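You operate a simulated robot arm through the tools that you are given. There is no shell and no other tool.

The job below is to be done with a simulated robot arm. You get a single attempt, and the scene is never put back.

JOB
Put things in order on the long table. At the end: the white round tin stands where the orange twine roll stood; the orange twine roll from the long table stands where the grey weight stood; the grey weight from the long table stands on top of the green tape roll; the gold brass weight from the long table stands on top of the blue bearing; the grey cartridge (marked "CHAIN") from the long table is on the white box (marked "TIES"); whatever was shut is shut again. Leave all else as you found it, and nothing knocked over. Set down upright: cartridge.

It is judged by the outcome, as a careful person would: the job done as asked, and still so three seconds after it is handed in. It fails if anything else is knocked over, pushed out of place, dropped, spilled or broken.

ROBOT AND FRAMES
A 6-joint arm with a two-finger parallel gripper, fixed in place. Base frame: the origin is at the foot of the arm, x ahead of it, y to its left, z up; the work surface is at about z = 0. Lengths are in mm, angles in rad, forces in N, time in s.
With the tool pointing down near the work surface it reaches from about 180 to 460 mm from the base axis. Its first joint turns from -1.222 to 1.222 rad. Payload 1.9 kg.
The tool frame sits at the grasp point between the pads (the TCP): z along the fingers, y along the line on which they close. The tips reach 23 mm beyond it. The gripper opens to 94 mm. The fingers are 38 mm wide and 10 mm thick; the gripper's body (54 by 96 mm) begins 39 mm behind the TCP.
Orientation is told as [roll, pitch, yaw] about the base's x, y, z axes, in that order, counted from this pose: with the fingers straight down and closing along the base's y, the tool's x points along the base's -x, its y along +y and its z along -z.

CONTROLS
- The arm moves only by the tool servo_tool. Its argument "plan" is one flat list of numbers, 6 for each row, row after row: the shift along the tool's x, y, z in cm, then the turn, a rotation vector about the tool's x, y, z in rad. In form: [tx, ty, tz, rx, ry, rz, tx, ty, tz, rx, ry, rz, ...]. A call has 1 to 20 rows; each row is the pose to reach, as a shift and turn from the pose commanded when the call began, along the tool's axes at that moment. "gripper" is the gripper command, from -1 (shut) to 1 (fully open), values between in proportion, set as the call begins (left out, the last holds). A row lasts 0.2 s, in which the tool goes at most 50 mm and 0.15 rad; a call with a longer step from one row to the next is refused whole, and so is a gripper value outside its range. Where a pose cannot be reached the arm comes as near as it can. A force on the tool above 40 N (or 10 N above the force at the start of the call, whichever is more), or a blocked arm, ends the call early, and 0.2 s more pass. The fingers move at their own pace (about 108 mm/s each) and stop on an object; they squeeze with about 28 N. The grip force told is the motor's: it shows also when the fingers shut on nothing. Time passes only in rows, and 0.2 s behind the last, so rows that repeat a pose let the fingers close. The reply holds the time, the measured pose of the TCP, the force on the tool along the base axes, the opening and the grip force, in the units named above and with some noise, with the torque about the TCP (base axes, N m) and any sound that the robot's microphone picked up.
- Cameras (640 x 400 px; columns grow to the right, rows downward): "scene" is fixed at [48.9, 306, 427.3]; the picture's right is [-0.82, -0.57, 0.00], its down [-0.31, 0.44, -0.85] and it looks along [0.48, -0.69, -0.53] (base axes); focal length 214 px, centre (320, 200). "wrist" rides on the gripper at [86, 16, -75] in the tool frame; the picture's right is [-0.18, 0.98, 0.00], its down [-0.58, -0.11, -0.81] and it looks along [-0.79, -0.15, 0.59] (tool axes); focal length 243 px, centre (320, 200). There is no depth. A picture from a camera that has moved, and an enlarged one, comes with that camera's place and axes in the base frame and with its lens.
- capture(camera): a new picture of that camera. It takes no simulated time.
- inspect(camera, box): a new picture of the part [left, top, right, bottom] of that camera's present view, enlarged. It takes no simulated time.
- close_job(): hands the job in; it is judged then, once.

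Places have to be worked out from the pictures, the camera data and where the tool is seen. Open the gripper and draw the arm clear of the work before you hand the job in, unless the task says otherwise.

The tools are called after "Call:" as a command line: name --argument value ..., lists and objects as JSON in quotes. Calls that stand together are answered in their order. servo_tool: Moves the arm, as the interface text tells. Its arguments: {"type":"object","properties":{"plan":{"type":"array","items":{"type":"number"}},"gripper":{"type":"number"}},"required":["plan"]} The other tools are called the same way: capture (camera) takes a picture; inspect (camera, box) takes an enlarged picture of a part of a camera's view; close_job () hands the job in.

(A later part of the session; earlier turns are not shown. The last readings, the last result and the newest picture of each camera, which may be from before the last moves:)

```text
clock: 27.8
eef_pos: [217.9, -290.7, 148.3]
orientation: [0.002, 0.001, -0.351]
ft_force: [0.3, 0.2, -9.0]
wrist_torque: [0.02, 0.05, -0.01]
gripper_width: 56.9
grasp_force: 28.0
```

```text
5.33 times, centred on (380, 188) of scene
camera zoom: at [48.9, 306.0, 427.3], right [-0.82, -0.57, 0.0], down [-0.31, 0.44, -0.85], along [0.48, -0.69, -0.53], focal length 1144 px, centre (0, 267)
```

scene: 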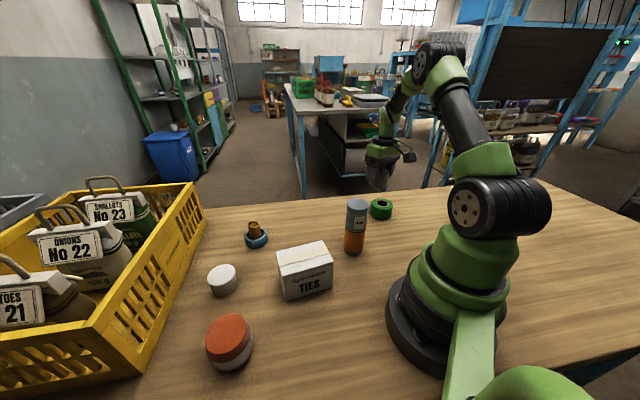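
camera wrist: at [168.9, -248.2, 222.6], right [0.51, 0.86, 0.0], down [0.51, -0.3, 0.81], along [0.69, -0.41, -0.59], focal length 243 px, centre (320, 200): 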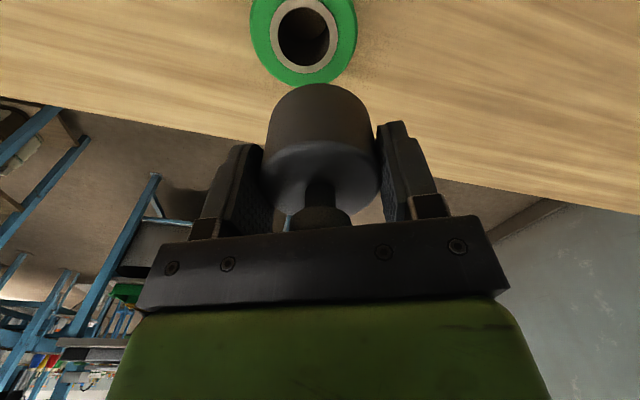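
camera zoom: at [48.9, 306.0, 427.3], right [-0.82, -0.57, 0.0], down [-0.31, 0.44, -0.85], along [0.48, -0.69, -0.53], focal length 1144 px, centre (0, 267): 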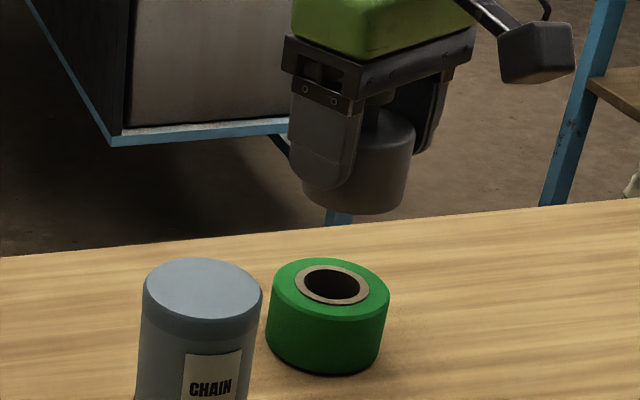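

Weight and tape are aligned to within about 1.5 mm. I nudge forward, lower to just above the tape and check.

Call:
servo_tool --plan '[-0.15, 0.1, 1.5, 0, 0, 0, -0.15, 0.1, 3.5, 0, 0, 0, -0.15, 0.1, 5.0, 0, 0, 0, -0.15, 0.1, 5.8, 0, 0, 0, -0.15, 0.1, 5.8, 0, 0, 0]'

Call:
capture --camera "wrist"

Call:
inspect --camera "scene" --box '[320, 150, 440, 225]'

```text
clock: 29.0
eef_pos: [220.7, -290.6, 90.2]
orientation: [0.002, -0.001, -0.351]
ft_force: [0.1, 0.5, -9.4]
wrist_torque: [-0.01, 0.0, 0.01]
gripper_width: 56.8
grasp_force: 27.9
```

```text
taken
camera wrist: at [144.8, -245.4, 164.1], right [0.51, 0.86, 0.0], down [0.51, -0.3, 0.81], along [0.69, -0.41, -0.59], focal length 243 px, centre (320, 200)
```

wrist: 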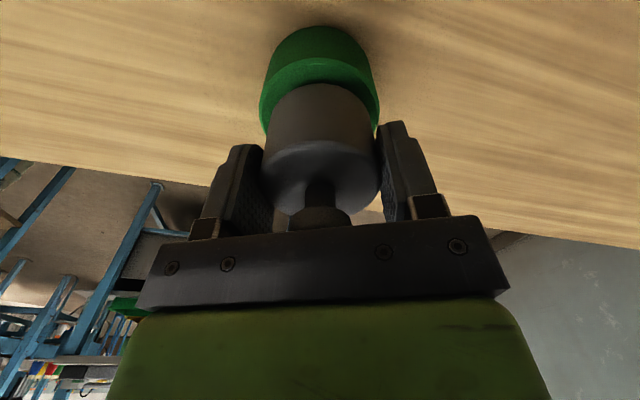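

```text
5.33 times, centred on (380, 188) of scene
camera zoom: at [48.9, 306.0, 427.3], right [-0.82, -0.57, 0.0], down [-0.31, 0.44, -0.85], along [0.48, -0.69, -0.53], focal length 1144 px, centre (0, 267)
```

zoom: 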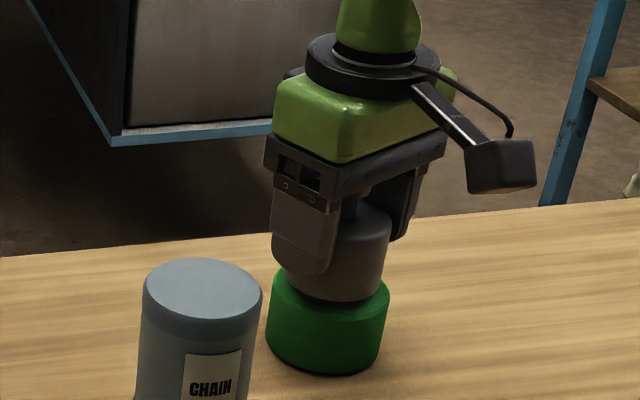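

I look closer at the lateral alignment before the final lowering.

Call:
inspect --camera "wrist" --box '[240, 10, 400, 110]'

Call:
inspect --camera "scene" --box '[360, 180, 408, 222]'

```text
4.00 times, centred on (320, 60) of wrist
camera zoom: at [144.8, -245.4, 164.1], right [0.51, 0.86, 0.0], down [0.51, -0.3, 0.81], along [0.69, -0.41, -0.59], focal length 970 px, centre (320, 760)
```

zoom: 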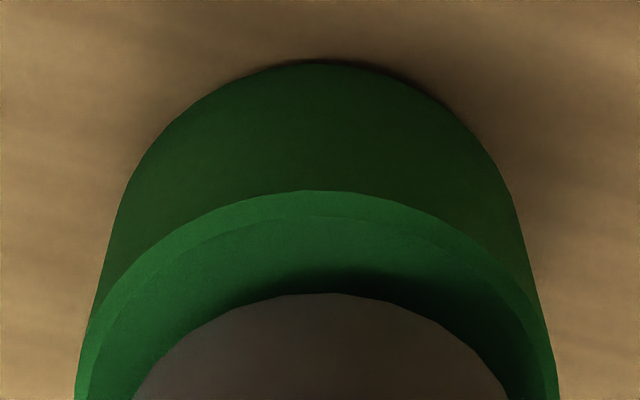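

```text
9.52 times, centred on (384, 201) of scene
camera zoom: at [48.9, 306.0, 427.3], right [-0.82, -0.57, 0.0], down [-0.31, 0.44, -0.85], along [0.48, -0.69, -0.53], focal length 2043 px, centre (-290, 190)
```

zoom: 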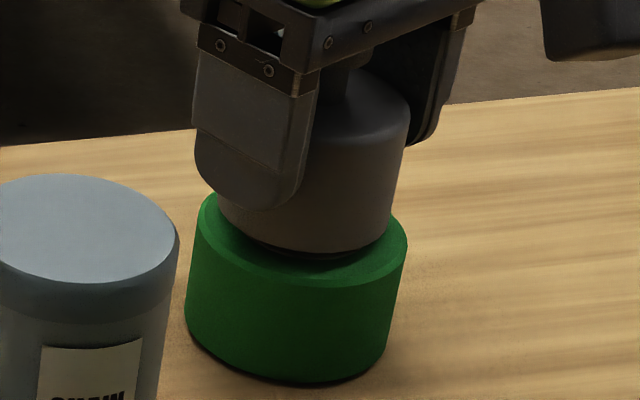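

Both views show the weight centred over the tape. I lower to contact in small steps.

Call:
servo_tool --plan '[0, 0, 0.4, 0, 0, 0, 0, 0, 0.6, 0, 0, 0, 0, 0, 0.7, 0, 0, 0]'

```text
clock: 29.8
eef_pos: [220.5, -289.0, 84.0]
orientation: [0.001, -0.001, -0.352]
ft_force: [-0.8, 3.4, 12.2]
wrist_torque: [0.26, 0.13, -0.06]
gripper_width: 57.2
grasp_force: 28.0
```

Firm contact has been reached. I open the gripper and then rise straight up.

Call:
servo_tool --plan '[0, 0, -0.1, 0, 0, 0, 0, 0, -0.1, 0, 0, 0]' --gripper 0.8

Call:
servo_tool --plan '[0, 0, -2, 0, 0, 0, 0, 0, -5, 0, 0, 0, 0, 0, -8, 0, 0, 0, 0, 0, -11, 0, 0, 0, 0, 0, -11, 0, 0, 0]' --gripper 1

Call:
capture --camera "wrist"

Call:
capture --camera "scene"

Call:
inspect --camera "scene" --box '[320, 150, 440, 225]'

```text
clock: 30.4
eef_pos: [219.9, -289.0, 82.3]
orientation: [0.002, 0.001, -0.351]
ft_force: [-0.1, -0.6, 0.6]
wrist_torque: [-0.01, 0.0, 0.0]
gripper_width: 84.5
grasp_force: 0.0
```

```text
clock: 31.6
eef_pos: [220.2, -288.8, 195.8]
orientation: [0.001, 0.002, -0.351]
ft_force: [0.0, 0.9, -0.2]
wrist_torque: [0.0, 0.02, 0.0]
gripper_width: 94.0
grasp_force: 0.1
```

```text
taken
camera wrist: at [146.2, -244.4, 270.8], right [0.51, 0.86, 0.0], down [0.51, -0.3, 0.81], along [0.69, -0.41, -0.59], focal length 243 px, centre (320, 200)
```

wrist: 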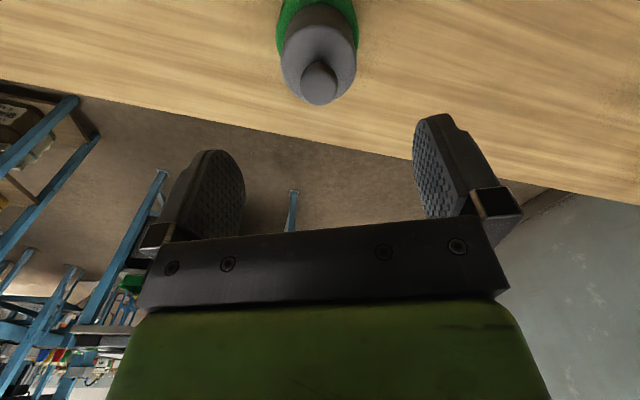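

```text
taken
```

scene: 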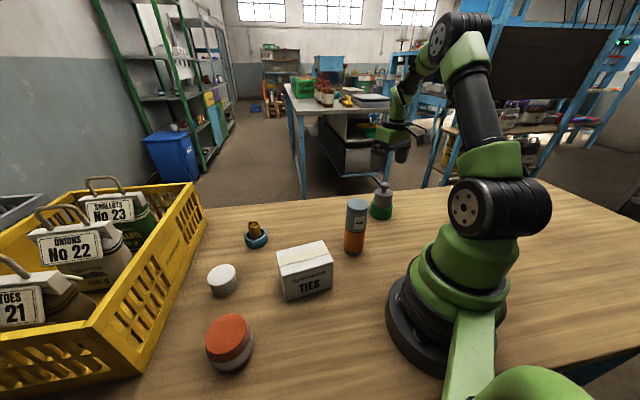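

```text
5.33 times, centred on (380, 188) of scene
camera zoom: at [48.9, 306.0, 427.3], right [-0.82, -0.57, 0.0], down [-0.31, 0.44, -0.85], along [0.48, -0.69, -0.53], focal length 1144 px, centre (0, 267)
```

zoom: 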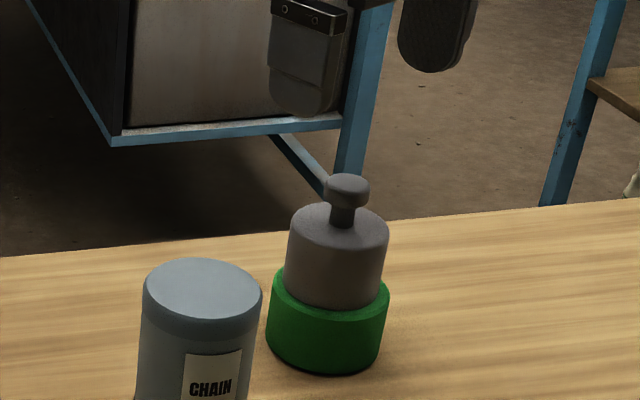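

The grey weight stands upright on the tape roll. Next I travel high over the table to the orange twine roll at ≈(273,246), turning the yaw on the way.

Call:
servo_tool --plan '[0.21, 4.31, 0, 0, 0, -0.065, 0.42, 8.63, 0, 0, 0, -0.13, 0.63, 12.94, 0, 0, 0, -0.195, 0.83, 17.26, 0, 0, 0, -0.26, 1.04, 21.57, 0, 0, 0, -0.325, 1.25, 25.9, 0, 0, 0, -0.39, 1.46, 30.2, 0, 0, 0, -0.455, 3.53, 33.7, 0, 0, 0, -0.52, 5.6, 37.2, 0, 0, 0, -0.585, 7.68, 40.7, 0, 0, 0, -0.65, 9.75, 44.2, 0, 0, 0, -0.715, 11.8, 47.7, 0, 0, 0, -0.78, 13.9, 51.2, 0, 0, 0, -0.85, 13.9, 51.2, 0, 0, 0, -0.85]'

Call:
capture --camera "wrist"

Call:
capture --camera "scene"

```text
clock: 34.6
eef_pos: [265.2, 241.1, 193.6]
orientation: [0.001, -0.002, 0.498]
ft_force: [0.2, -0.3, -0.2]
wrist_torque: [-0.02, 0.01, 0.04]
gripper_width: 93.6
grasp_force: 0.1
```

```text
taken
camera wrist: at [181.2, 213.3, 269.4], right [-0.31, 0.95, 0.0], down [0.56, 0.18, 0.81], along [0.77, 0.25, -0.59], focal length 243 px, centre (320, 200)
```

wrist: 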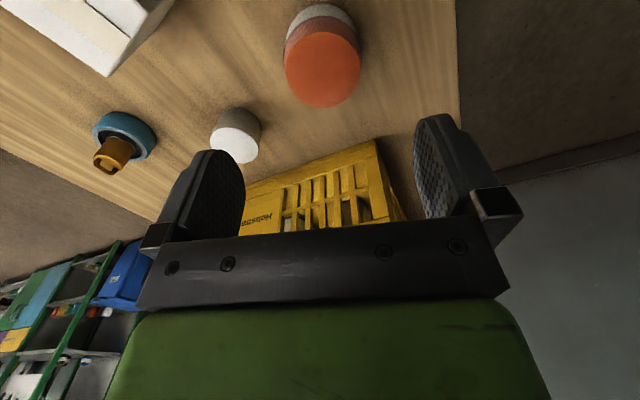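

```text
taken
```

scene: 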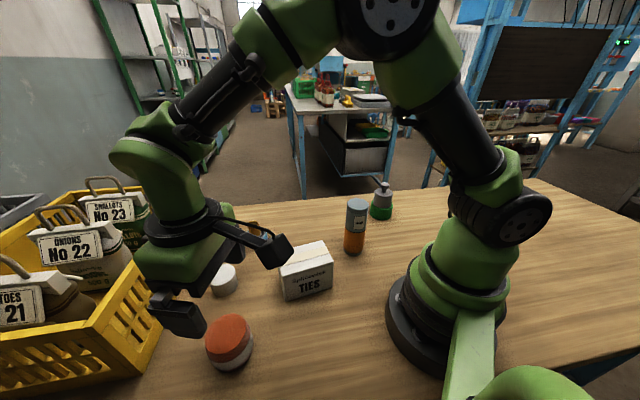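

Twine centre is ≈(281,246), diameter ≈70, height ≈47. I align above it and lower to z≈110.

Call:
servo_tool --plan '[-0.8, -0.15, 2.5, 0, 0, 0, -1.7, -0.3, 5.0, 0, 0, 0, -1.73, -0.32, 8.4, 0, 0, 0, -1.73, -0.32, 8.4, 0, 0, 0]'

Call:
capture --camera "wrist"

Call:
inspect --camera "wrist" --box '[220, 0, 420, 125]'

Call:
inspect --camera "scene" --box '[140, 270, 300, 390]'

```text
clock: 35.6
eef_pos: [282.0, 244.4, 109.7]
orientation: [0.003, -0.002, 0.5]
ft_force: [-0.3, -0.1, -0.2]
wrist_torque: [-0.01, 0.02, -0.01]
gripper_width: 94.0
grasp_force: 0.0
```

```text
taken
camera wrist: at [197.8, 216.8, 184.7], right [-0.31, 0.95, 0.0], down [0.56, 0.18, 0.81], along [0.77, 0.25, -0.59], focal length 243 px, centre (320, 200)
```

wrist: 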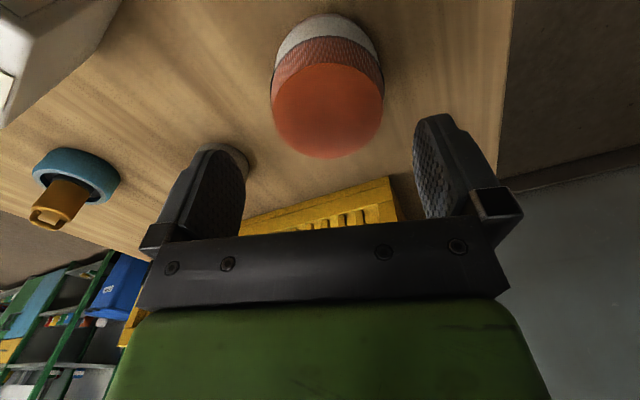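

```text
3.20 times, centred on (320, 62) of wrist
camera zoom: at [197.8, 216.8, 184.7], right [-0.31, 0.95, 0.0], down [0.56, 0.18, 0.81], along [0.77, 0.25, -0.59], focal length 776 px, centre (320, 640)
```

zoom: 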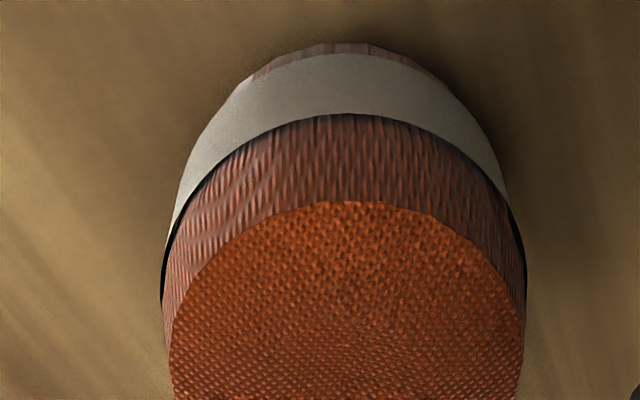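

```text
3.33 times, centred on (220, 330) of scene
camera zoom: at [48.9, 306.0, 427.3], right [-0.82, -0.57, 0.0], down [-0.31, 0.44, -0.85], along [0.48, -0.69, -0.53], focal length 715 px, centre (653, -233)
```

zoom: 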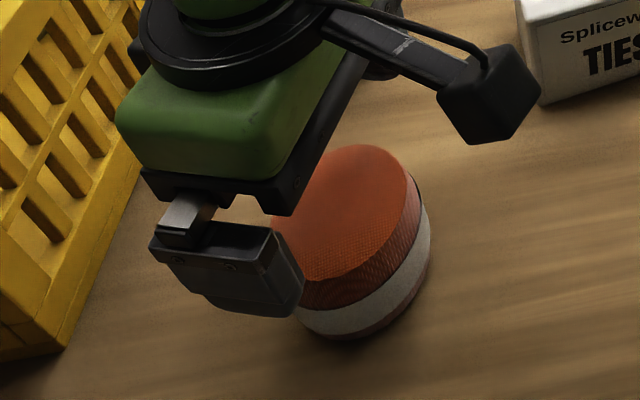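

The texture confirms it is twine. The refined centre is ≈(276,246.5) with height ≈64 and diameter ≈62. I correct and lower to z≈80, then check.

Call:
servo_tool --plan '[0.31, 0.45, 1.0, 0, 0, 0, 0.31, 0.45, 3.0, 0, 0, 0, 0.31, 0.45, 3.0, 0, 0, 0]'

Call:
capture --camera "wrist"

Call:
inspect --camera "scene" --box '[140, 270, 300, 390]'

```text
clock: 36.4
eef_pos: [276.6, 248.4, 81.0]
orientation: [0.003, -0.002, 0.5]
ft_force: [-0.1, -0.7, 0.1]
wrist_torque: [0.02, -0.01, 0.01]
gripper_width: 94.0
grasp_force: 0.0
```

```text
taken
camera wrist: at [193.0, 220.4, 155.6], right [-0.31, 0.95, 0.0], down [0.56, 0.18, 0.81], along [0.77, 0.25, -0.59], focal length 243 px, centre (320, 200)
```

wrist: 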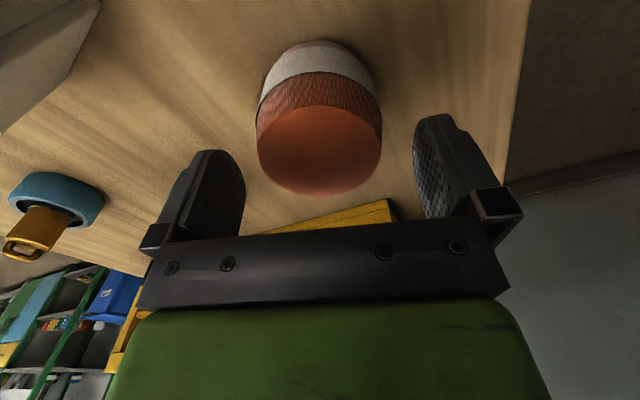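

```text
3.33 times, centred on (220, 330) of scene
camera zoom: at [48.9, 306.0, 427.3], right [-0.82, -0.57, 0.0], down [-0.31, 0.44, -0.85], along [0.48, -0.69, -0.53], focal length 715 px, centre (653, -233)
```

zoom: 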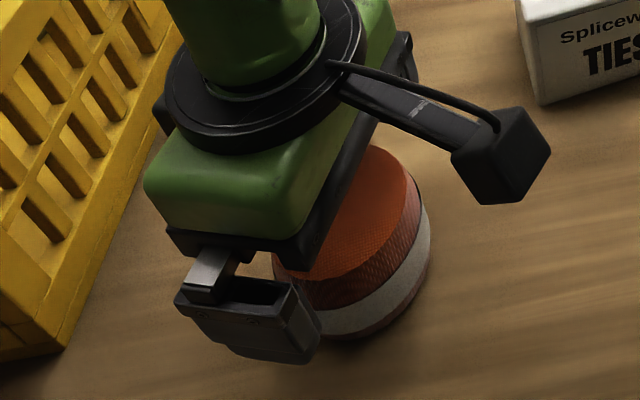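

Twine centre ≈(276.4,247.3) coincides with the tool. I lower to z≈38 and grip.

Call:
servo_tool --plan '[0, 0, 2, 0, 0, 0, 0, 0, 4.2, 0, 0, 0, 0, 0, 4.2, 0, 0, 0]'

Call:
servo_tool --plan '[0, 0, 0, 0, 0, 0, 0, 0, 0, 0, 0, 0, 0, 0, 0, 0, 0, 0]' --gripper -1

Call:
capture --camera "wrist"

```text
clock: 37.2
eef_pos: [275.6, 249.1, 38.1]
orientation: [0.002, -0.001, 0.5]
ft_force: [-0.8, -0.3, -0.6]
wrist_torque: [0.0, 0.0, -0.01]
gripper_width: 94.0
grasp_force: 0.1
```

```text
clock: 38.0
eef_pos: [276.1, 248.5, 37.7]
orientation: [0.002, -0.002, 0.499]
ft_force: [0.2, -0.8, 0.4]
wrist_torque: [0.03, -0.01, 0.02]
gripper_width: 66.7
grasp_force: 28.0
```

```text
taken
camera wrist: at [192.4, 221.7, 113.2], right [-0.31, 0.95, 0.0], down [0.56, 0.18, 0.81], along [0.77, 0.25, -0.59], focal length 243 px, centre (320, 200)
```

wrist: 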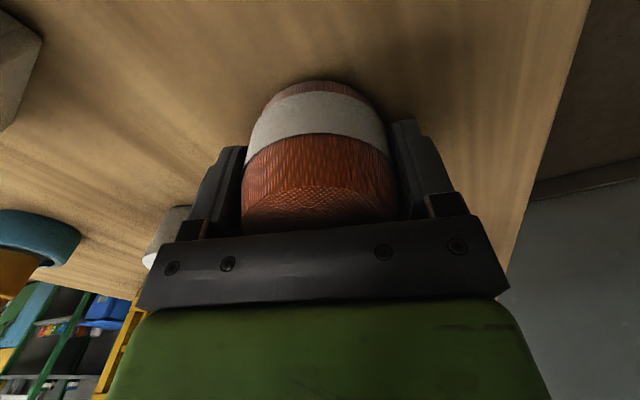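

The twine is gripped at 66.7 mm. I lift it 12 cm and carry it across to where the weight stood.

Call:
servo_tool --plan '[0, 0, -2, 0, 0, 0, 0, 0, -5, 0, 0, 0, 0, 0, -8.5, 0, 0, 0, 0, 0, -12, 0, 0, 0, 0, 0, -12, 0, 0, 0]'

Call:
servo_tool --plan '[0.96, -3.89, 0, 0, 0, 0.077, 1.92, -7.77, 0, 0, 0, 0.155, 2.89, -11.66, 0, 0, 0, 0.232, 3.85, -15.55, 0, 0, 0, 0.309, 4.81, -19.43, 0, 0, 0, 0.386, 5.77, -23.32, 0, 0, 0, 0.464, 6.73, -27.2, 0, 0, 0, 0.541, 7.69, -31.1, 0, 0, 0, 0.618, 8.66, -34.98, 0, 0, 0, 0.695, 9.62, -38.86, 0, 0, 0, 0.773, 10.58, -42.75, 0, 0, 0, 0.85, 10.58, -42.75, 0, 0, 0, 0.85]'

Call:
capture --camera "wrist"

Call:
capture --camera "scene"

```text
clock: 39.2
eef_pos: [275.4, 244.6, 158.3]
orientation: [0.002, -0.002, 0.499]
ft_force: [-0.1, -0.6, -1.5]
wrist_torque: [0.01, -0.04, 0.0]
gripper_width: 66.9
grasp_force: 28.2
```

```text
clock: 41.8
eef_pos: [389.7, -177.5, 158.5]
orientation: [0.002, 0.0, -0.351]
ft_force: [0.8, 0.4, -2.5]
wrist_torque: [-0.01, 0.0, -0.04]
gripper_width: 66.9
grasp_force: 27.9
```

```text
taken
camera wrist: at [315.1, -132.3, 232.4], right [0.51, 0.86, 0.0], down [0.51, -0.3, 0.81], along [0.69, -0.41, -0.59], focal length 243 px, centre (320, 200)
```

wrist: 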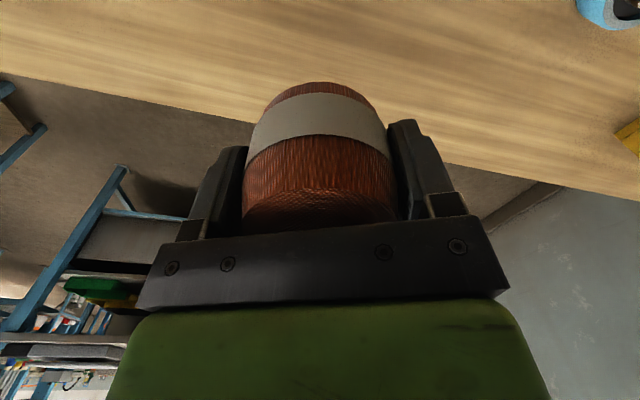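

```text
taken
```

scene: 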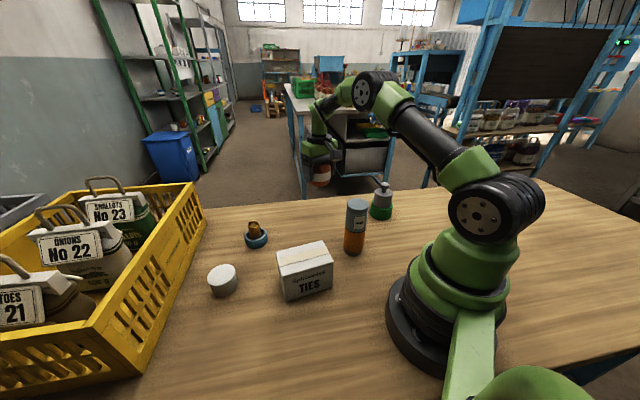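

The tool is at (390.4,-176.8), so I nudge about 2 mm back and lower nearly to the table.

Call:
servo_tool --plan '[0.16, -0.1, 2.5, 0, 0, 0, 0.16, -0.1, 6, 0, 0, 0, 0.16, -0.1, 9.5, 0, 0, 0, 0.16, -0.1, 11.3, 0, 0, 0, 0.16, -0.1, 11.6, 0, 0, 0, 0.16, -0.1, 11.6, 0, 0, 0]'

Call:
servo_tool --plan '[0, 0, 0.15, 0, 0, 0, 0, 0, 0.3, 0, 0, 0, 0, 0, 0.35, 0, 0, 0]'

Call:
inspect --camera "scene" --box '[250, 155, 420, 265]'

```text
clock: 43.2
eef_pos: [386.8, -177.0, 40.2]
orientation: [0.001, 0.0, -0.352]
ft_force: [0.9, -0.3, -1.6]
wrist_torque: [-0.02, 0.01, 0.01]
gripper_width: 67.2
grasp_force: 27.8
```

```text
clock: 44.0
eef_pos: [386.7, -179.5, 38.3]
orientation: [0.0, -0.001, -0.352]
ft_force: [-10.0, 2.5, 20.5]
wrist_torque: [-0.2, 0.22, -0.14]
gripper_width: 66.8
grasp_force: 27.9
```

```text
3.64 times, centred on (335, 210) of scene
camera zoom: at [48.8, 306.0, 427.3], right [-0.82, -0.57, 0.0], down [-0.31, 0.44, -0.85], along [0.48, -0.69, -0.53], focal length 780 px, centre (266, 164)
```

zoom: 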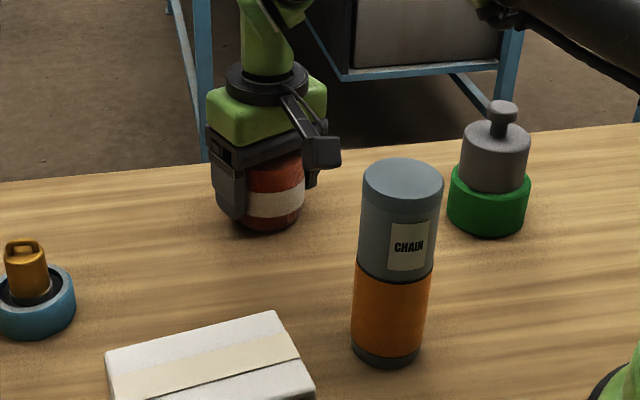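

The twine is on the table, pressing lightly. I ease up 1.5 mm, release and rise.

Call:
servo_tool --plan '[0, 0, -0.15, 0, 0, 0, 0, 0, -0.15, 0, 0, 0]'

Call:
servo_tool --plan '[0, 0, 0, 0, 0, 0, 0, 0, 0, 0, 0, 0]' --gripper 1

Call:
servo_tool --plan '[0, 0, -2, 0, 0, 0, 0, 0, -5, 0, 0, 0, 0, 0, -8.5, 0, 0, 0, 0, 0, -12, 0, 0, 0, 0, 0, -12, 0, 0, 0]'

Call:
capture --camera "wrist"

Call:
inspect --camera "scene" --box '[250, 155, 420, 265]'

```text
clock: 44.6
eef_pos: [386.7, -178.2, 38.0]
orientation: [0.002, 0.0, -0.35]
ft_force: [0.1, -0.3, 0.6]
wrist_torque: [-0.06, -0.08, -0.02]
gripper_width: 67.1
grasp_force: 27.8
```

```text
clock: 45.2
eef_pos: [387.1, -178.7, 38.3]
orientation: [0.003, -0.001, -0.349]
ft_force: [1.0, -0.5, 1.3]
wrist_torque: [-0.02, 0.03, 0.06]
gripper_width: 94.0
grasp_force: 0.0
```

```text
clock: 46.4
eef_pos: [387.2, -176.7, 161.5]
orientation: [0.002, 0.001, -0.351]
ft_force: [0.4, -0.3, 0.5]
wrist_torque: [0.0, -0.01, -0.01]
gripper_width: 94.2
grasp_force: 0.0
```

```text
taken
camera wrist: at [312.5, -133.7, 237.0], right [0.51, 0.86, 0.0], down [0.51, -0.3, 0.81], along [0.69, -0.41, -0.59], focal length 243 px, centre (320, 200)
```

wrist: 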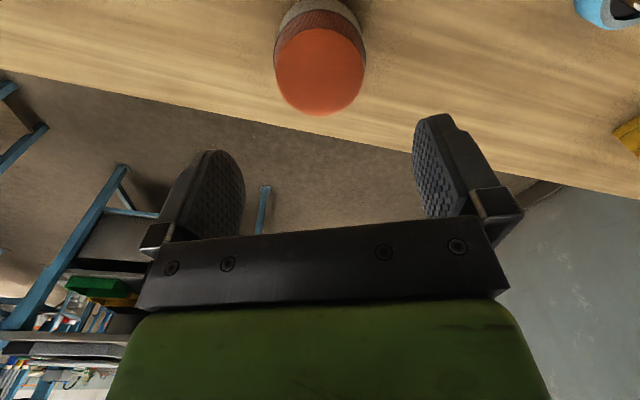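

```text
3.64 times, centred on (335, 210) of scene
camera zoom: at [48.9, 306.0, 427.3], right [-0.82, -0.57, 0.0], down [-0.31, 0.44, -0.85], along [0.48, -0.69, -0.53], focal length 780 px, centre (266, 164)
```

zoom: 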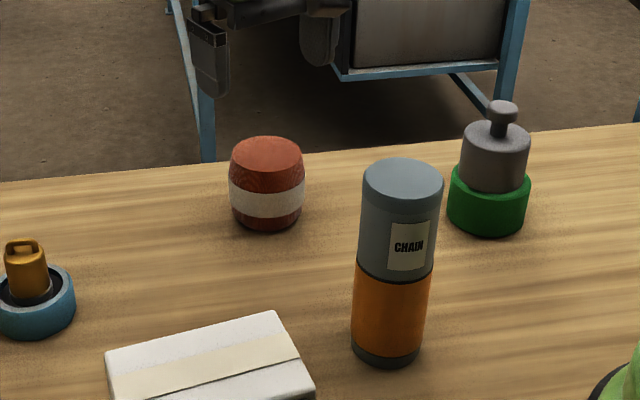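

The twine stands where the weight stood. Now I cross over to hover above the white tin at ≈(400,178).

Call:
servo_tool --plan '[1.25, 3.67, 0, 0, 0, -0.078, 2.49, 7.34, 0, 0, 0, -0.156, 3.74, 11.01, 0, 0, 0, -0.233, 4.99, 14.68, 0, 0, 0, -0.311, 6.23, 18.36, 0, 0, 0, -0.389, 7.48, 22.03, 0, 0, 0, -0.467, 8.73, 25.7, 0, 0, 0, -0.544, 9.97, 29.37, 0, 0, 0, -0.622, 11.22, 33.04, 0, 0, 0, -0.7, 11.22, 33.04, 0, 0, 0, -0.7]'

Call:
capture --camera "wrist"

Call:
capture --camera "scene"

Call:
inspect --camera "wrist" --box '[220, 0, 420, 125]'

```text
clock: 48.6
eef_pos: [394.8, 169.2, 162.1]
orientation: [0.001, -0.001, 0.351]
ft_force: [0.1, 0.3, 1.0]
wrist_torque: [0.01, 0.02, -0.04]
gripper_width: 94.0
grasp_force: 0.0
```

```text
taken
camera wrist: at [308.7, 154.5, 236.1], right [-0.16, 0.99, 0.0], down [0.58, 0.1, 0.81], along [0.8, 0.13, -0.59], focal length 243 px, centre (320, 200)
```

wrist: 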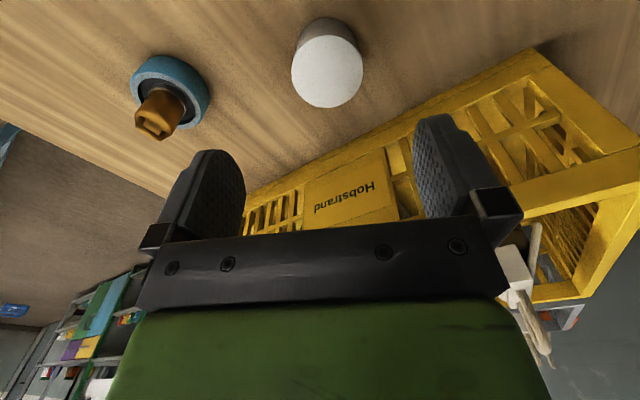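

```text
taken
```

scene: 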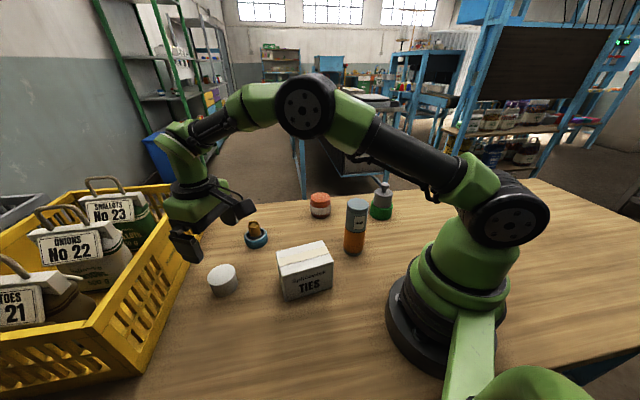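

```text
3.20 times, centred on (320, 62) of wrist
camera zoom: at [308.7, 154.5, 236.1], right [-0.16, 0.99, 0.0], down [0.58, 0.1, 0.81], along [0.8, 0.13, -0.59], focal length 776 px, centre (320, 640)
```

zoom: 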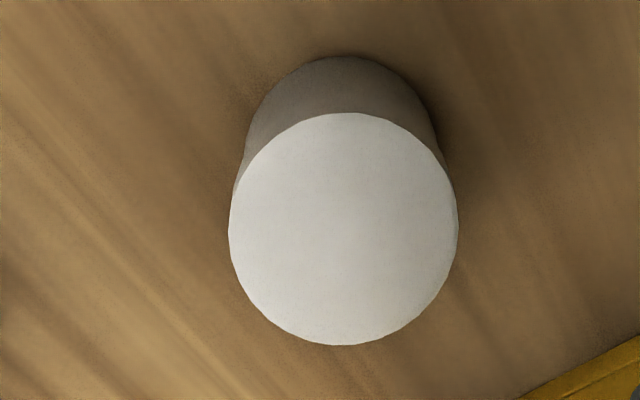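

Tin centre is ≈(407,176.6), height ≈35, diameter ≈59. I align and lower to z≈90, then check.

Call:
servo_tool --plan '[-0.7, 0.15, 2, 0, 0, 0, -1.38, 0.3, 4, 0, 0, 0, -1.38, 0.3, 7.2, 0, 0, 0, -1.38, 0.3, 7.2, 0, 0, 0]'

Call:
capture --camera "wrist"

Call:
inspect --camera "wrist" --box '[220, 40, 420, 165]'

```text
clock: 49.6
eef_pos: [409.0, 176.0, 89.1]
orientation: [0.0, -0.002, 0.349]
ft_force: [-0.5, 0.0, -0.6]
wrist_torque: [-0.03, 0.03, -0.01]
gripper_width: 93.7
grasp_force: 0.1
```

```text
taken
camera wrist: at [322.6, 162.3, 163.8], right [-0.16, 0.99, 0.0], down [0.58, 0.09, 0.81], along [0.8, 0.13, -0.59], focal length 243 px, centre (320, 200)
```

wrist: 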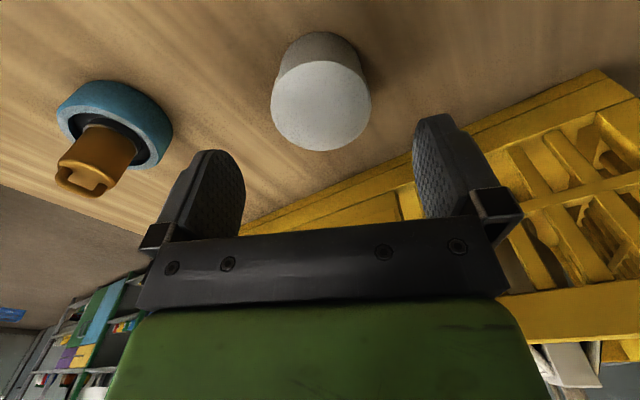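

```text
3.20 times, centred on (320, 102) of wrist
camera zoom: at [322.6, 162.3, 163.8], right [-0.16, 0.99, 0.0], down [0.58, 0.09, 0.81], along [0.8, 0.13, -0.59], focal length 776 px, centre (320, 512)
```

zoom: 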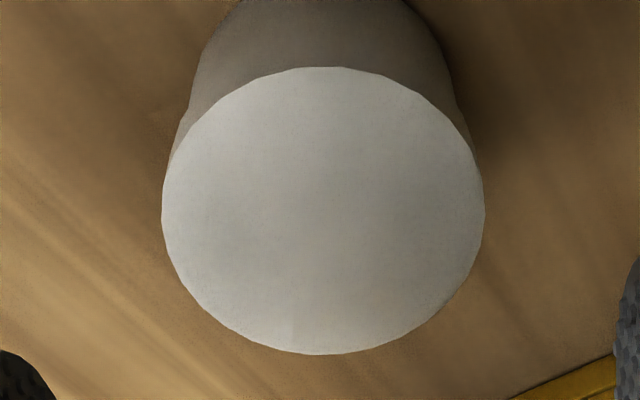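

Tin centre confirmed at (407,176.5). I correct 2 mm, lower to z≈30 and grip.

Call:
servo_tool --plan '[0.18, 0, 2, 0, 0, 0, 0.18, 0, 4.5, 0, 0, 0, 0.18, 0, 5.9, 0, 0, 0, 0.18, 0, 5.9, 0, 0, 0]'

Call:
servo_tool --plan '[0, 0, 0, 0, 0, 0, 0, 0, 0, 0, 0, 0, 0, 0, 0, 0, 0, 0]' --gripper -1

Call:
capture --camera "wrist"

```text
clock: 50.6
eef_pos: [405.7, 177.3, 29.7]
orientation: [0.0, -0.002, 0.349]
ft_force: [-0.2, 0.6, -0.1]
wrist_torque: [-0.01, 0.01, 0.0]
gripper_width: 93.9
grasp_force: 0.1
```

```text
clock: 51.4
eef_pos: [406.4, 176.9, 29.5]
orientation: [0.003, -0.001, 0.349]
ft_force: [0.5, 1.0, -0.4]
wrist_torque: [0.0, -0.01, -0.01]
gripper_width: 56.2
grasp_force: 28.1
```

```text
taken
camera wrist: at [319.6, 161.4, 104.3], right [-0.16, 0.99, 0.0], down [0.58, 0.1, 0.81], along [0.8, 0.13, -0.59], focal length 243 px, centre (320, 200)
```

wrist: 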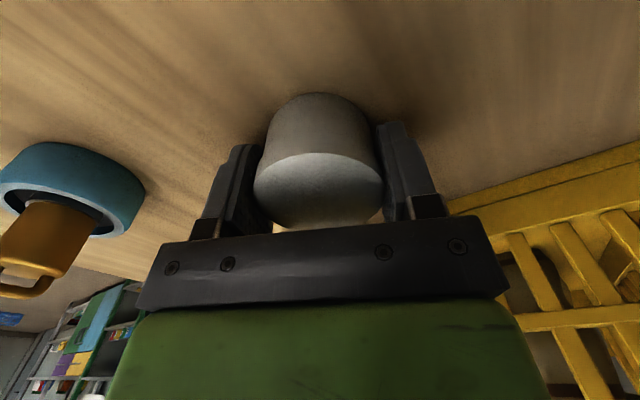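

The tin is gripped at 56 mm. I lift it and carry it to the twine's former spot at (276.3,247.3).

Call:
servo_tool --plan '[0, 0, -2, 0, 0, 0, 0, 0, -5, 0, 0, 0, 0, 0, -8, 0, 0, 0, 0, 0, -8, 0, 0, 0]'

Call:
servo_tool --plan '[2.45, 2.78, 0, 0, 0, 0, 4.9, 5.57, 0, 0, 0, 0, 7.36, 8.35, 0, 0, 0, 0, 9.81, 11.14, 0, 0, 0, 0, 9.81, 11.14, 0, 0, 0, 0]'

Call:
capture --camera "wrist"

Call:
inspect --camera "scene" --box '[140, 250, 300, 390]'

```text
clock: 52.4
eef_pos: [405.3, 177.7, 110.6]
orientation: [0.001, -0.001, 0.349]
ft_force: [0.2, 0.7, -0.3]
wrist_torque: [-0.04, -0.02, -0.03]
gripper_width: 56.1
grasp_force: 28.1
```

```text
clock: 53.6
eef_pos: [275.5, 247.4, 110.0]
orientation: [0.001, -0.002, 0.348]
ft_force: [-0.1, 0.1, -0.8]
wrist_torque: [-0.03, 0.0, 0.0]
gripper_width: 55.9
grasp_force: 27.7
```

```text
taken
camera wrist: at [189.3, 233.8, 184.5], right [-0.16, 0.99, 0.0], down [0.58, 0.09, 0.81], along [0.8, 0.13, -0.59], focal length 243 px, centre (320, 200)
```

wrist: 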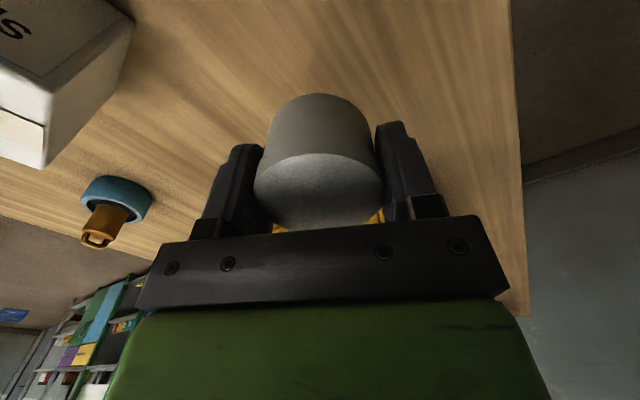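

```text
2.86 times, centred on (220, 320) of scene
camera zoom: at [48.9, 306.0, 427.3], right [-0.82, -0.57, 0.0], down [-0.31, 0.44, -0.85], along [0.48, -0.69, -0.53], focal length 613 px, centre (606, -143)
```

zoom: 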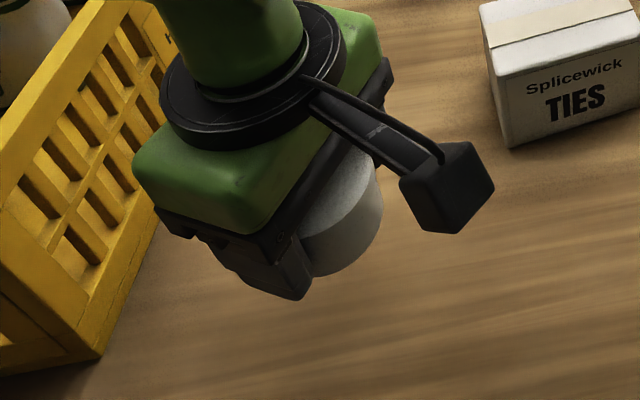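

The tool is at (275.6,248), within about a millimetre. I lower nearly to the table and then to contact.

Call:
servo_tool --plan '[0, -0.08, 2.5, 0, 0, 0, 0, -0.08, 5.5, 0, 0, 0, 0, -0.08, 7.6, 0, 0, 0, 0, -0.08, 7.8, 0, 0, 0, 0, -0.08, 7.8, 0, 0, 0]'

Call:
servo_tool --plan '[0, 0, 0.1, 0, 0, 0, 0, 0, 0.2, 0, 0, 0, 0, 0, 0.25, 0, 0, 0]'

```text
clock: 54.8
eef_pos: [273.7, 249.1, 32.5]
orientation: [0.002, -0.002, 0.348]
ft_force: [-0.1, 0.0, -0.7]
wrist_torque: [-0.02, 0.0, 0.01]
gripper_width: 56.0
grasp_force: 28.3
```

```text
clock: 55.6
eef_pos: [275.2, 248.2, 30.3]
orientation: [0.001, -0.001, 0.349]
ft_force: [-2.2, 0.5, 2.6]
wrist_torque: [-0.04, 0.0, -0.02]
gripper_width: 55.8
grasp_force: 27.9
```

Light contact with the table. I release and rise.

Call:
servo_tool --plan '[0, 0, 0, 0, 0, 0, 0, 0, 0, 0, 0, 0]' --gripper 1

Call:
servo_tool --plan '[0, 0, -2, 0, 0, 0, 0, 0, -5, 0, 0, 0, 0, 0, -9, 0, 0, 0, 0, 0, -13, 0, 0, 0, 0, 0, -17, 0, 0, 0, 0, 0, -17, 0, 0, 0]'

Call:
capture --camera "wrist"

Call:
capture --camera "scene"

Call:
inspect --camera "wrist" --box '[220, 0, 420, 125]'

```text
clock: 56.2
eef_pos: [275.4, 248.5, 29.6]
orientation: [0.002, -0.002, 0.349]
ft_force: [-0.4, 0.9, -0.4]
wrist_torque: [-0.03, 0.0, -0.04]
gripper_width: 94.0
grasp_force: 0.1
```

```text
clock: 57.6
eef_pos: [276.3, 247.4, 198.2]
orientation: [0.002, -0.002, 0.348]
ft_force: [0.1, 0.1, -0.4]
wrist_torque: [0.01, 0.02, 0.01]
gripper_width: 94.0
grasp_force: 0.0
```

```text
taken
camera wrist: at [189.9, 232.8, 272.6], right [-0.16, 0.99, 0.0], down [0.58, 0.1, 0.81], along [0.8, 0.13, -0.59], focal length 243 px, centre (320, 200)
```

wrist: 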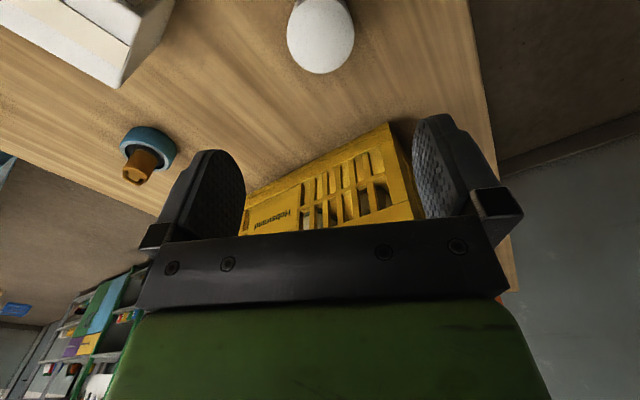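

```text
taken
```

scene: 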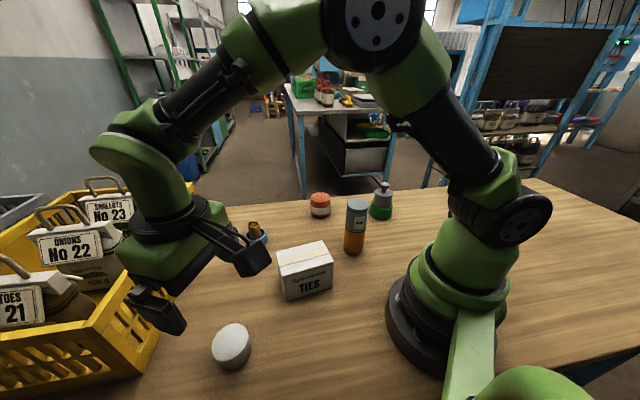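

```text
3.20 times, centred on (320, 62) of wrist
camera zoom: at [189.9, 232.8, 272.6], right [-0.16, 0.99, 0.0], down [0.58, 0.1, 0.81], along [0.8, 0.13, -0.59], focal length 776 px, centre (320, 640)
```

zoom: 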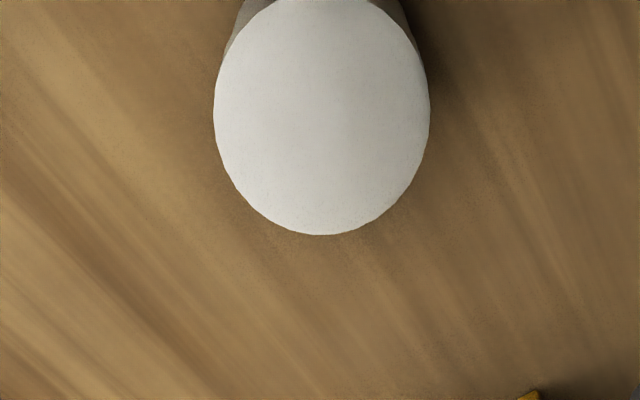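

The tin is on the twine's former spot at ≈(275,247). Next I hover above the TIES box, estimated 103×65×80 mm with its centre near (260,61), to measure it.

Call:
servo_tool --plan '[1.57, -3.39, -0.7, 0, 0, 0.07, 3.14, -6.78, -1.4, 0, 0, 0.14, 4.71, -10.2, -2.1, 0, 0, 0.21, 6.28, -13.55, -2.8, 0, 0, 0.28, 7.85, -16.94, -3.5, 0, 0, 0.348, 7.85, -16.94, -3.5, 0, 0, 0.348]'

Call:
capture --camera "wrist"

Call:
capture --camera "scene"

```text
clock: 59.0
eef_pos: [257.1, 65.2, 234.0]
orientation: [0.002, -0.001, 0.0]
ft_force: [-0.3, 0.5, 0.0]
wrist_torque: [0.01, 0.04, -0.02]
gripper_width: 93.8
grasp_force: 0.0
```

```text
taken
camera wrist: at [172.5, 79.9, 309.2], right [0.18, 0.98, 0.0], down [0.58, -0.11, 0.81], along [0.79, -0.15, -0.59], focal length 243 px, centre (320, 200)
```

wrist: 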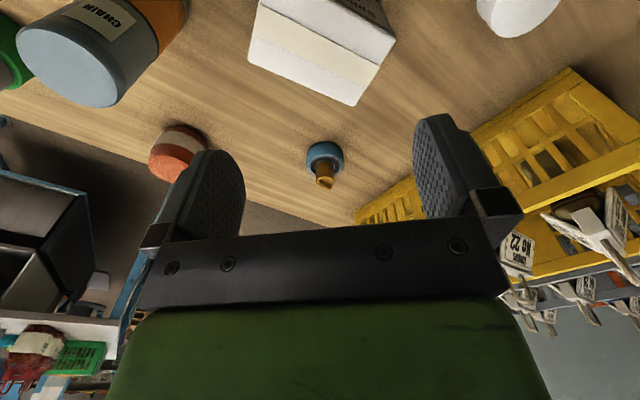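

```text
taken
```

scene: 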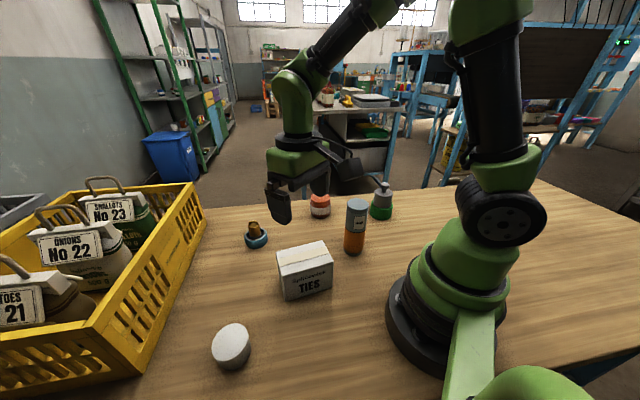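

I enlarge the wrist view of the box and the cartridge.

Call:
inspect --camera "wrist" --box '[220, 0, 420, 125]'

Call:
inspect --camera "wrist" --box '[0, 0, 220, 138]'

Call:
inspect --camera "scene" --box '[260, 190, 380, 310]'

```text
3.20 times, centred on (320, 62) of wrist
camera zoom: at [172.5, 79.9, 309.2], right [0.18, 0.98, 0.0], down [0.58, -0.11, 0.81], along [0.79, -0.15, -0.59], focal length 776 px, centre (320, 640)
```

zoom: 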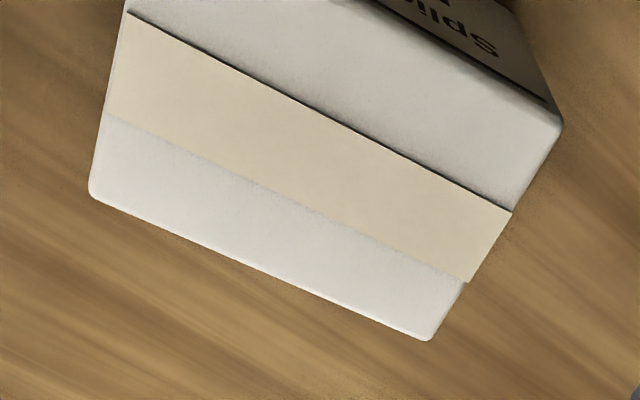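

```text
2.90 times, centred on (110, 69) of wrist
camera zoom: at [172.5, 79.9, 309.2], right [0.18, 0.98, 0.0], down [0.58, -0.11, 0.81], along [0.79, -0.15, -0.59], focal length 703 px, centre (929, 580)
```

zoom: 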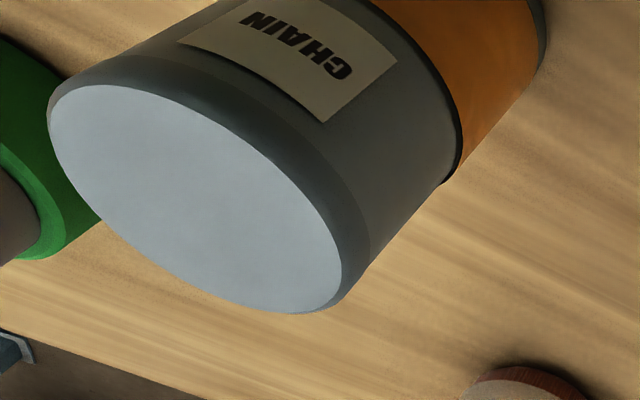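

```text
3.33 times, centred on (320, 250) of scene
camera zoom: at [48.9, 306.0, 427.3], right [-0.82, -0.57, 0.0], down [-0.31, 0.44, -0.85], along [0.48, -0.69, -0.53], focal length 715 px, centre (320, 33)
```

zoom: 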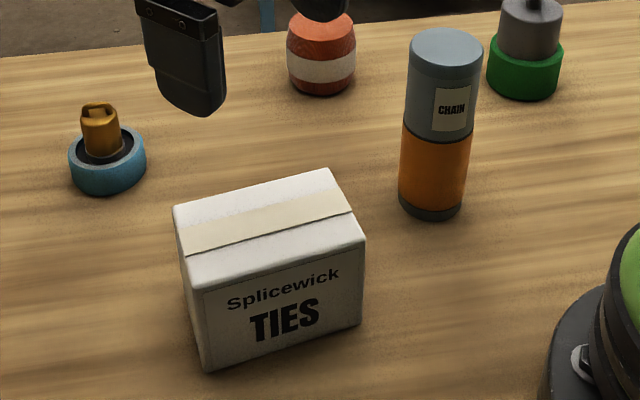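

The box centre is ≈(262,61.5), with a top of about 110×69 at z≈80. The cartridge top is ≈(218,-101) at z≈142, so I hover above the cartridge, turning the camera aside.

Call:
servo_tool --plan '[0.56, -2.37, 0, 0, 0, 0.128, 1.11, -4.74, 0, 0, 0, 0.257, 1.67, -7.11, 0, 0, 0, 0.386, 2.23, -9.49, 0, 0, 0, 0.514, 2.79, -11.86, 0, 0, 0, 0.643, 3.34, -14.2, 0, 0, 0, 0.771, 3.9, -16.6, 0, 0, 0, 0.9, 3.9, -16.6, 0, 0, 0, 0.9]'

Call:
capture --camera "wrist"

Call:
capture --camera "scene"

```text
clock: 60.8
eef_pos: [220.3, -105.1, 234.1]
orientation: [0.002, 0.001, -0.899]
ft_force: [0.5, 0.1, -0.2]
wrist_torque: [0.01, -0.01, -0.01]
gripper_width: 93.9
grasp_force: 0.0
```

```text
taken
camera wrist: at [180.2, -27.6, 309.0], right [0.88, 0.47, 0.0], down [0.28, -0.52, 0.81], along [0.38, -0.71, -0.59], focal length 243 px, centre (320, 200)
```

wrist: 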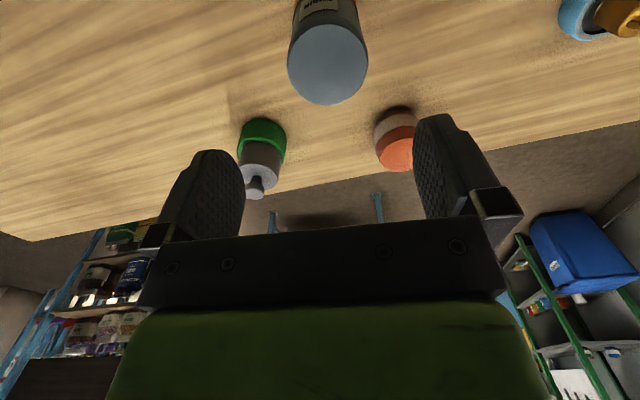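

```text
taken
```

scene: 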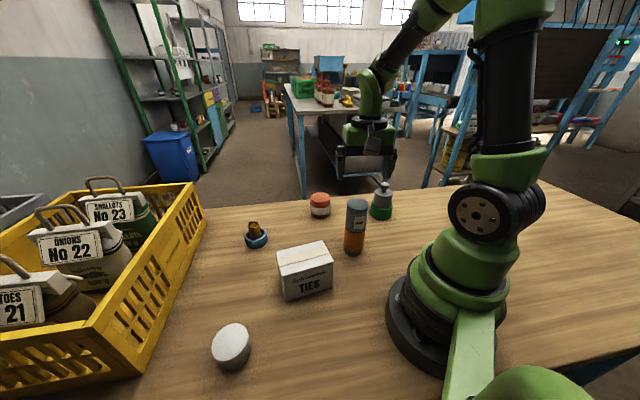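

I zoom in on the cartridge from here.

Call:
inspect --camera "wrist" --box '[240, 0, 416, 110]'

```text
3.64 times, centred on (328, 55) of wrist
camera zoom: at [180.2, -27.6, 309.0], right [0.88, 0.47, 0.0], down [0.28, -0.52, 0.81], along [0.38, -0.71, -0.59], focal length 882 px, centre (291, 727)
```

zoom: 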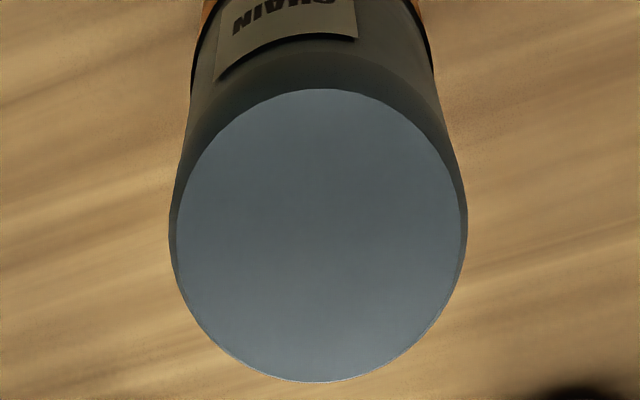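

Centre ≈(219.5,-96.5), height ≈145. I correct sideways, lower to z≈185 and look again.

Call:
servo_tool --plan '[0.76, 0.4, 1.5, 0, 0, 0, 0.76, 0.4, 4.9, 0, 0, 0, 0.76, 0.4, 4.9, 0, 0, 0]'

Call:
capture --camera "wrist"

Call:
inspect --camera "scene" --box '[290, 130, 430, 270]'

```text
clock: 61.6
eef_pos: [218.9, -96.4, 182.4]
orientation: [0.002, -0.001, -0.899]
ft_force: [0.1, -0.1, -0.1]
wrist_torque: [-0.01, -0.03, 0.02]
gripper_width: 94.2
grasp_force: 0.0
```

```text
taken
camera wrist: at [178.5, -17.9, 258.2], right [0.88, 0.47, 0.0], down [0.28, -0.52, 0.81], along [0.38, -0.71, -0.59], focal length 243 px, centre (320, 200)
```

wrist: 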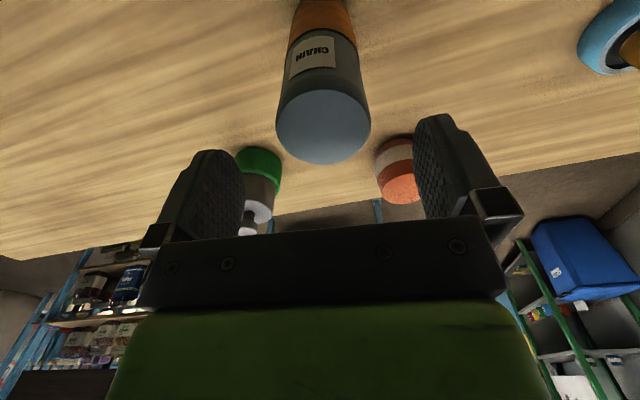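

```text
2.86 times, centred on (360, 200) of scene
camera zoom: at [48.9, 306.0, 427.3], right [-0.82, -0.57, 0.0], down [-0.31, 0.44, -0.85], along [0.48, -0.69, -0.53], focal length 613 px, centre (206, 200)
```

zoom: 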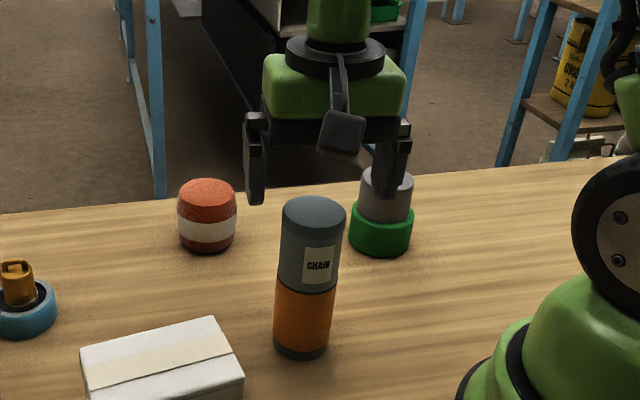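

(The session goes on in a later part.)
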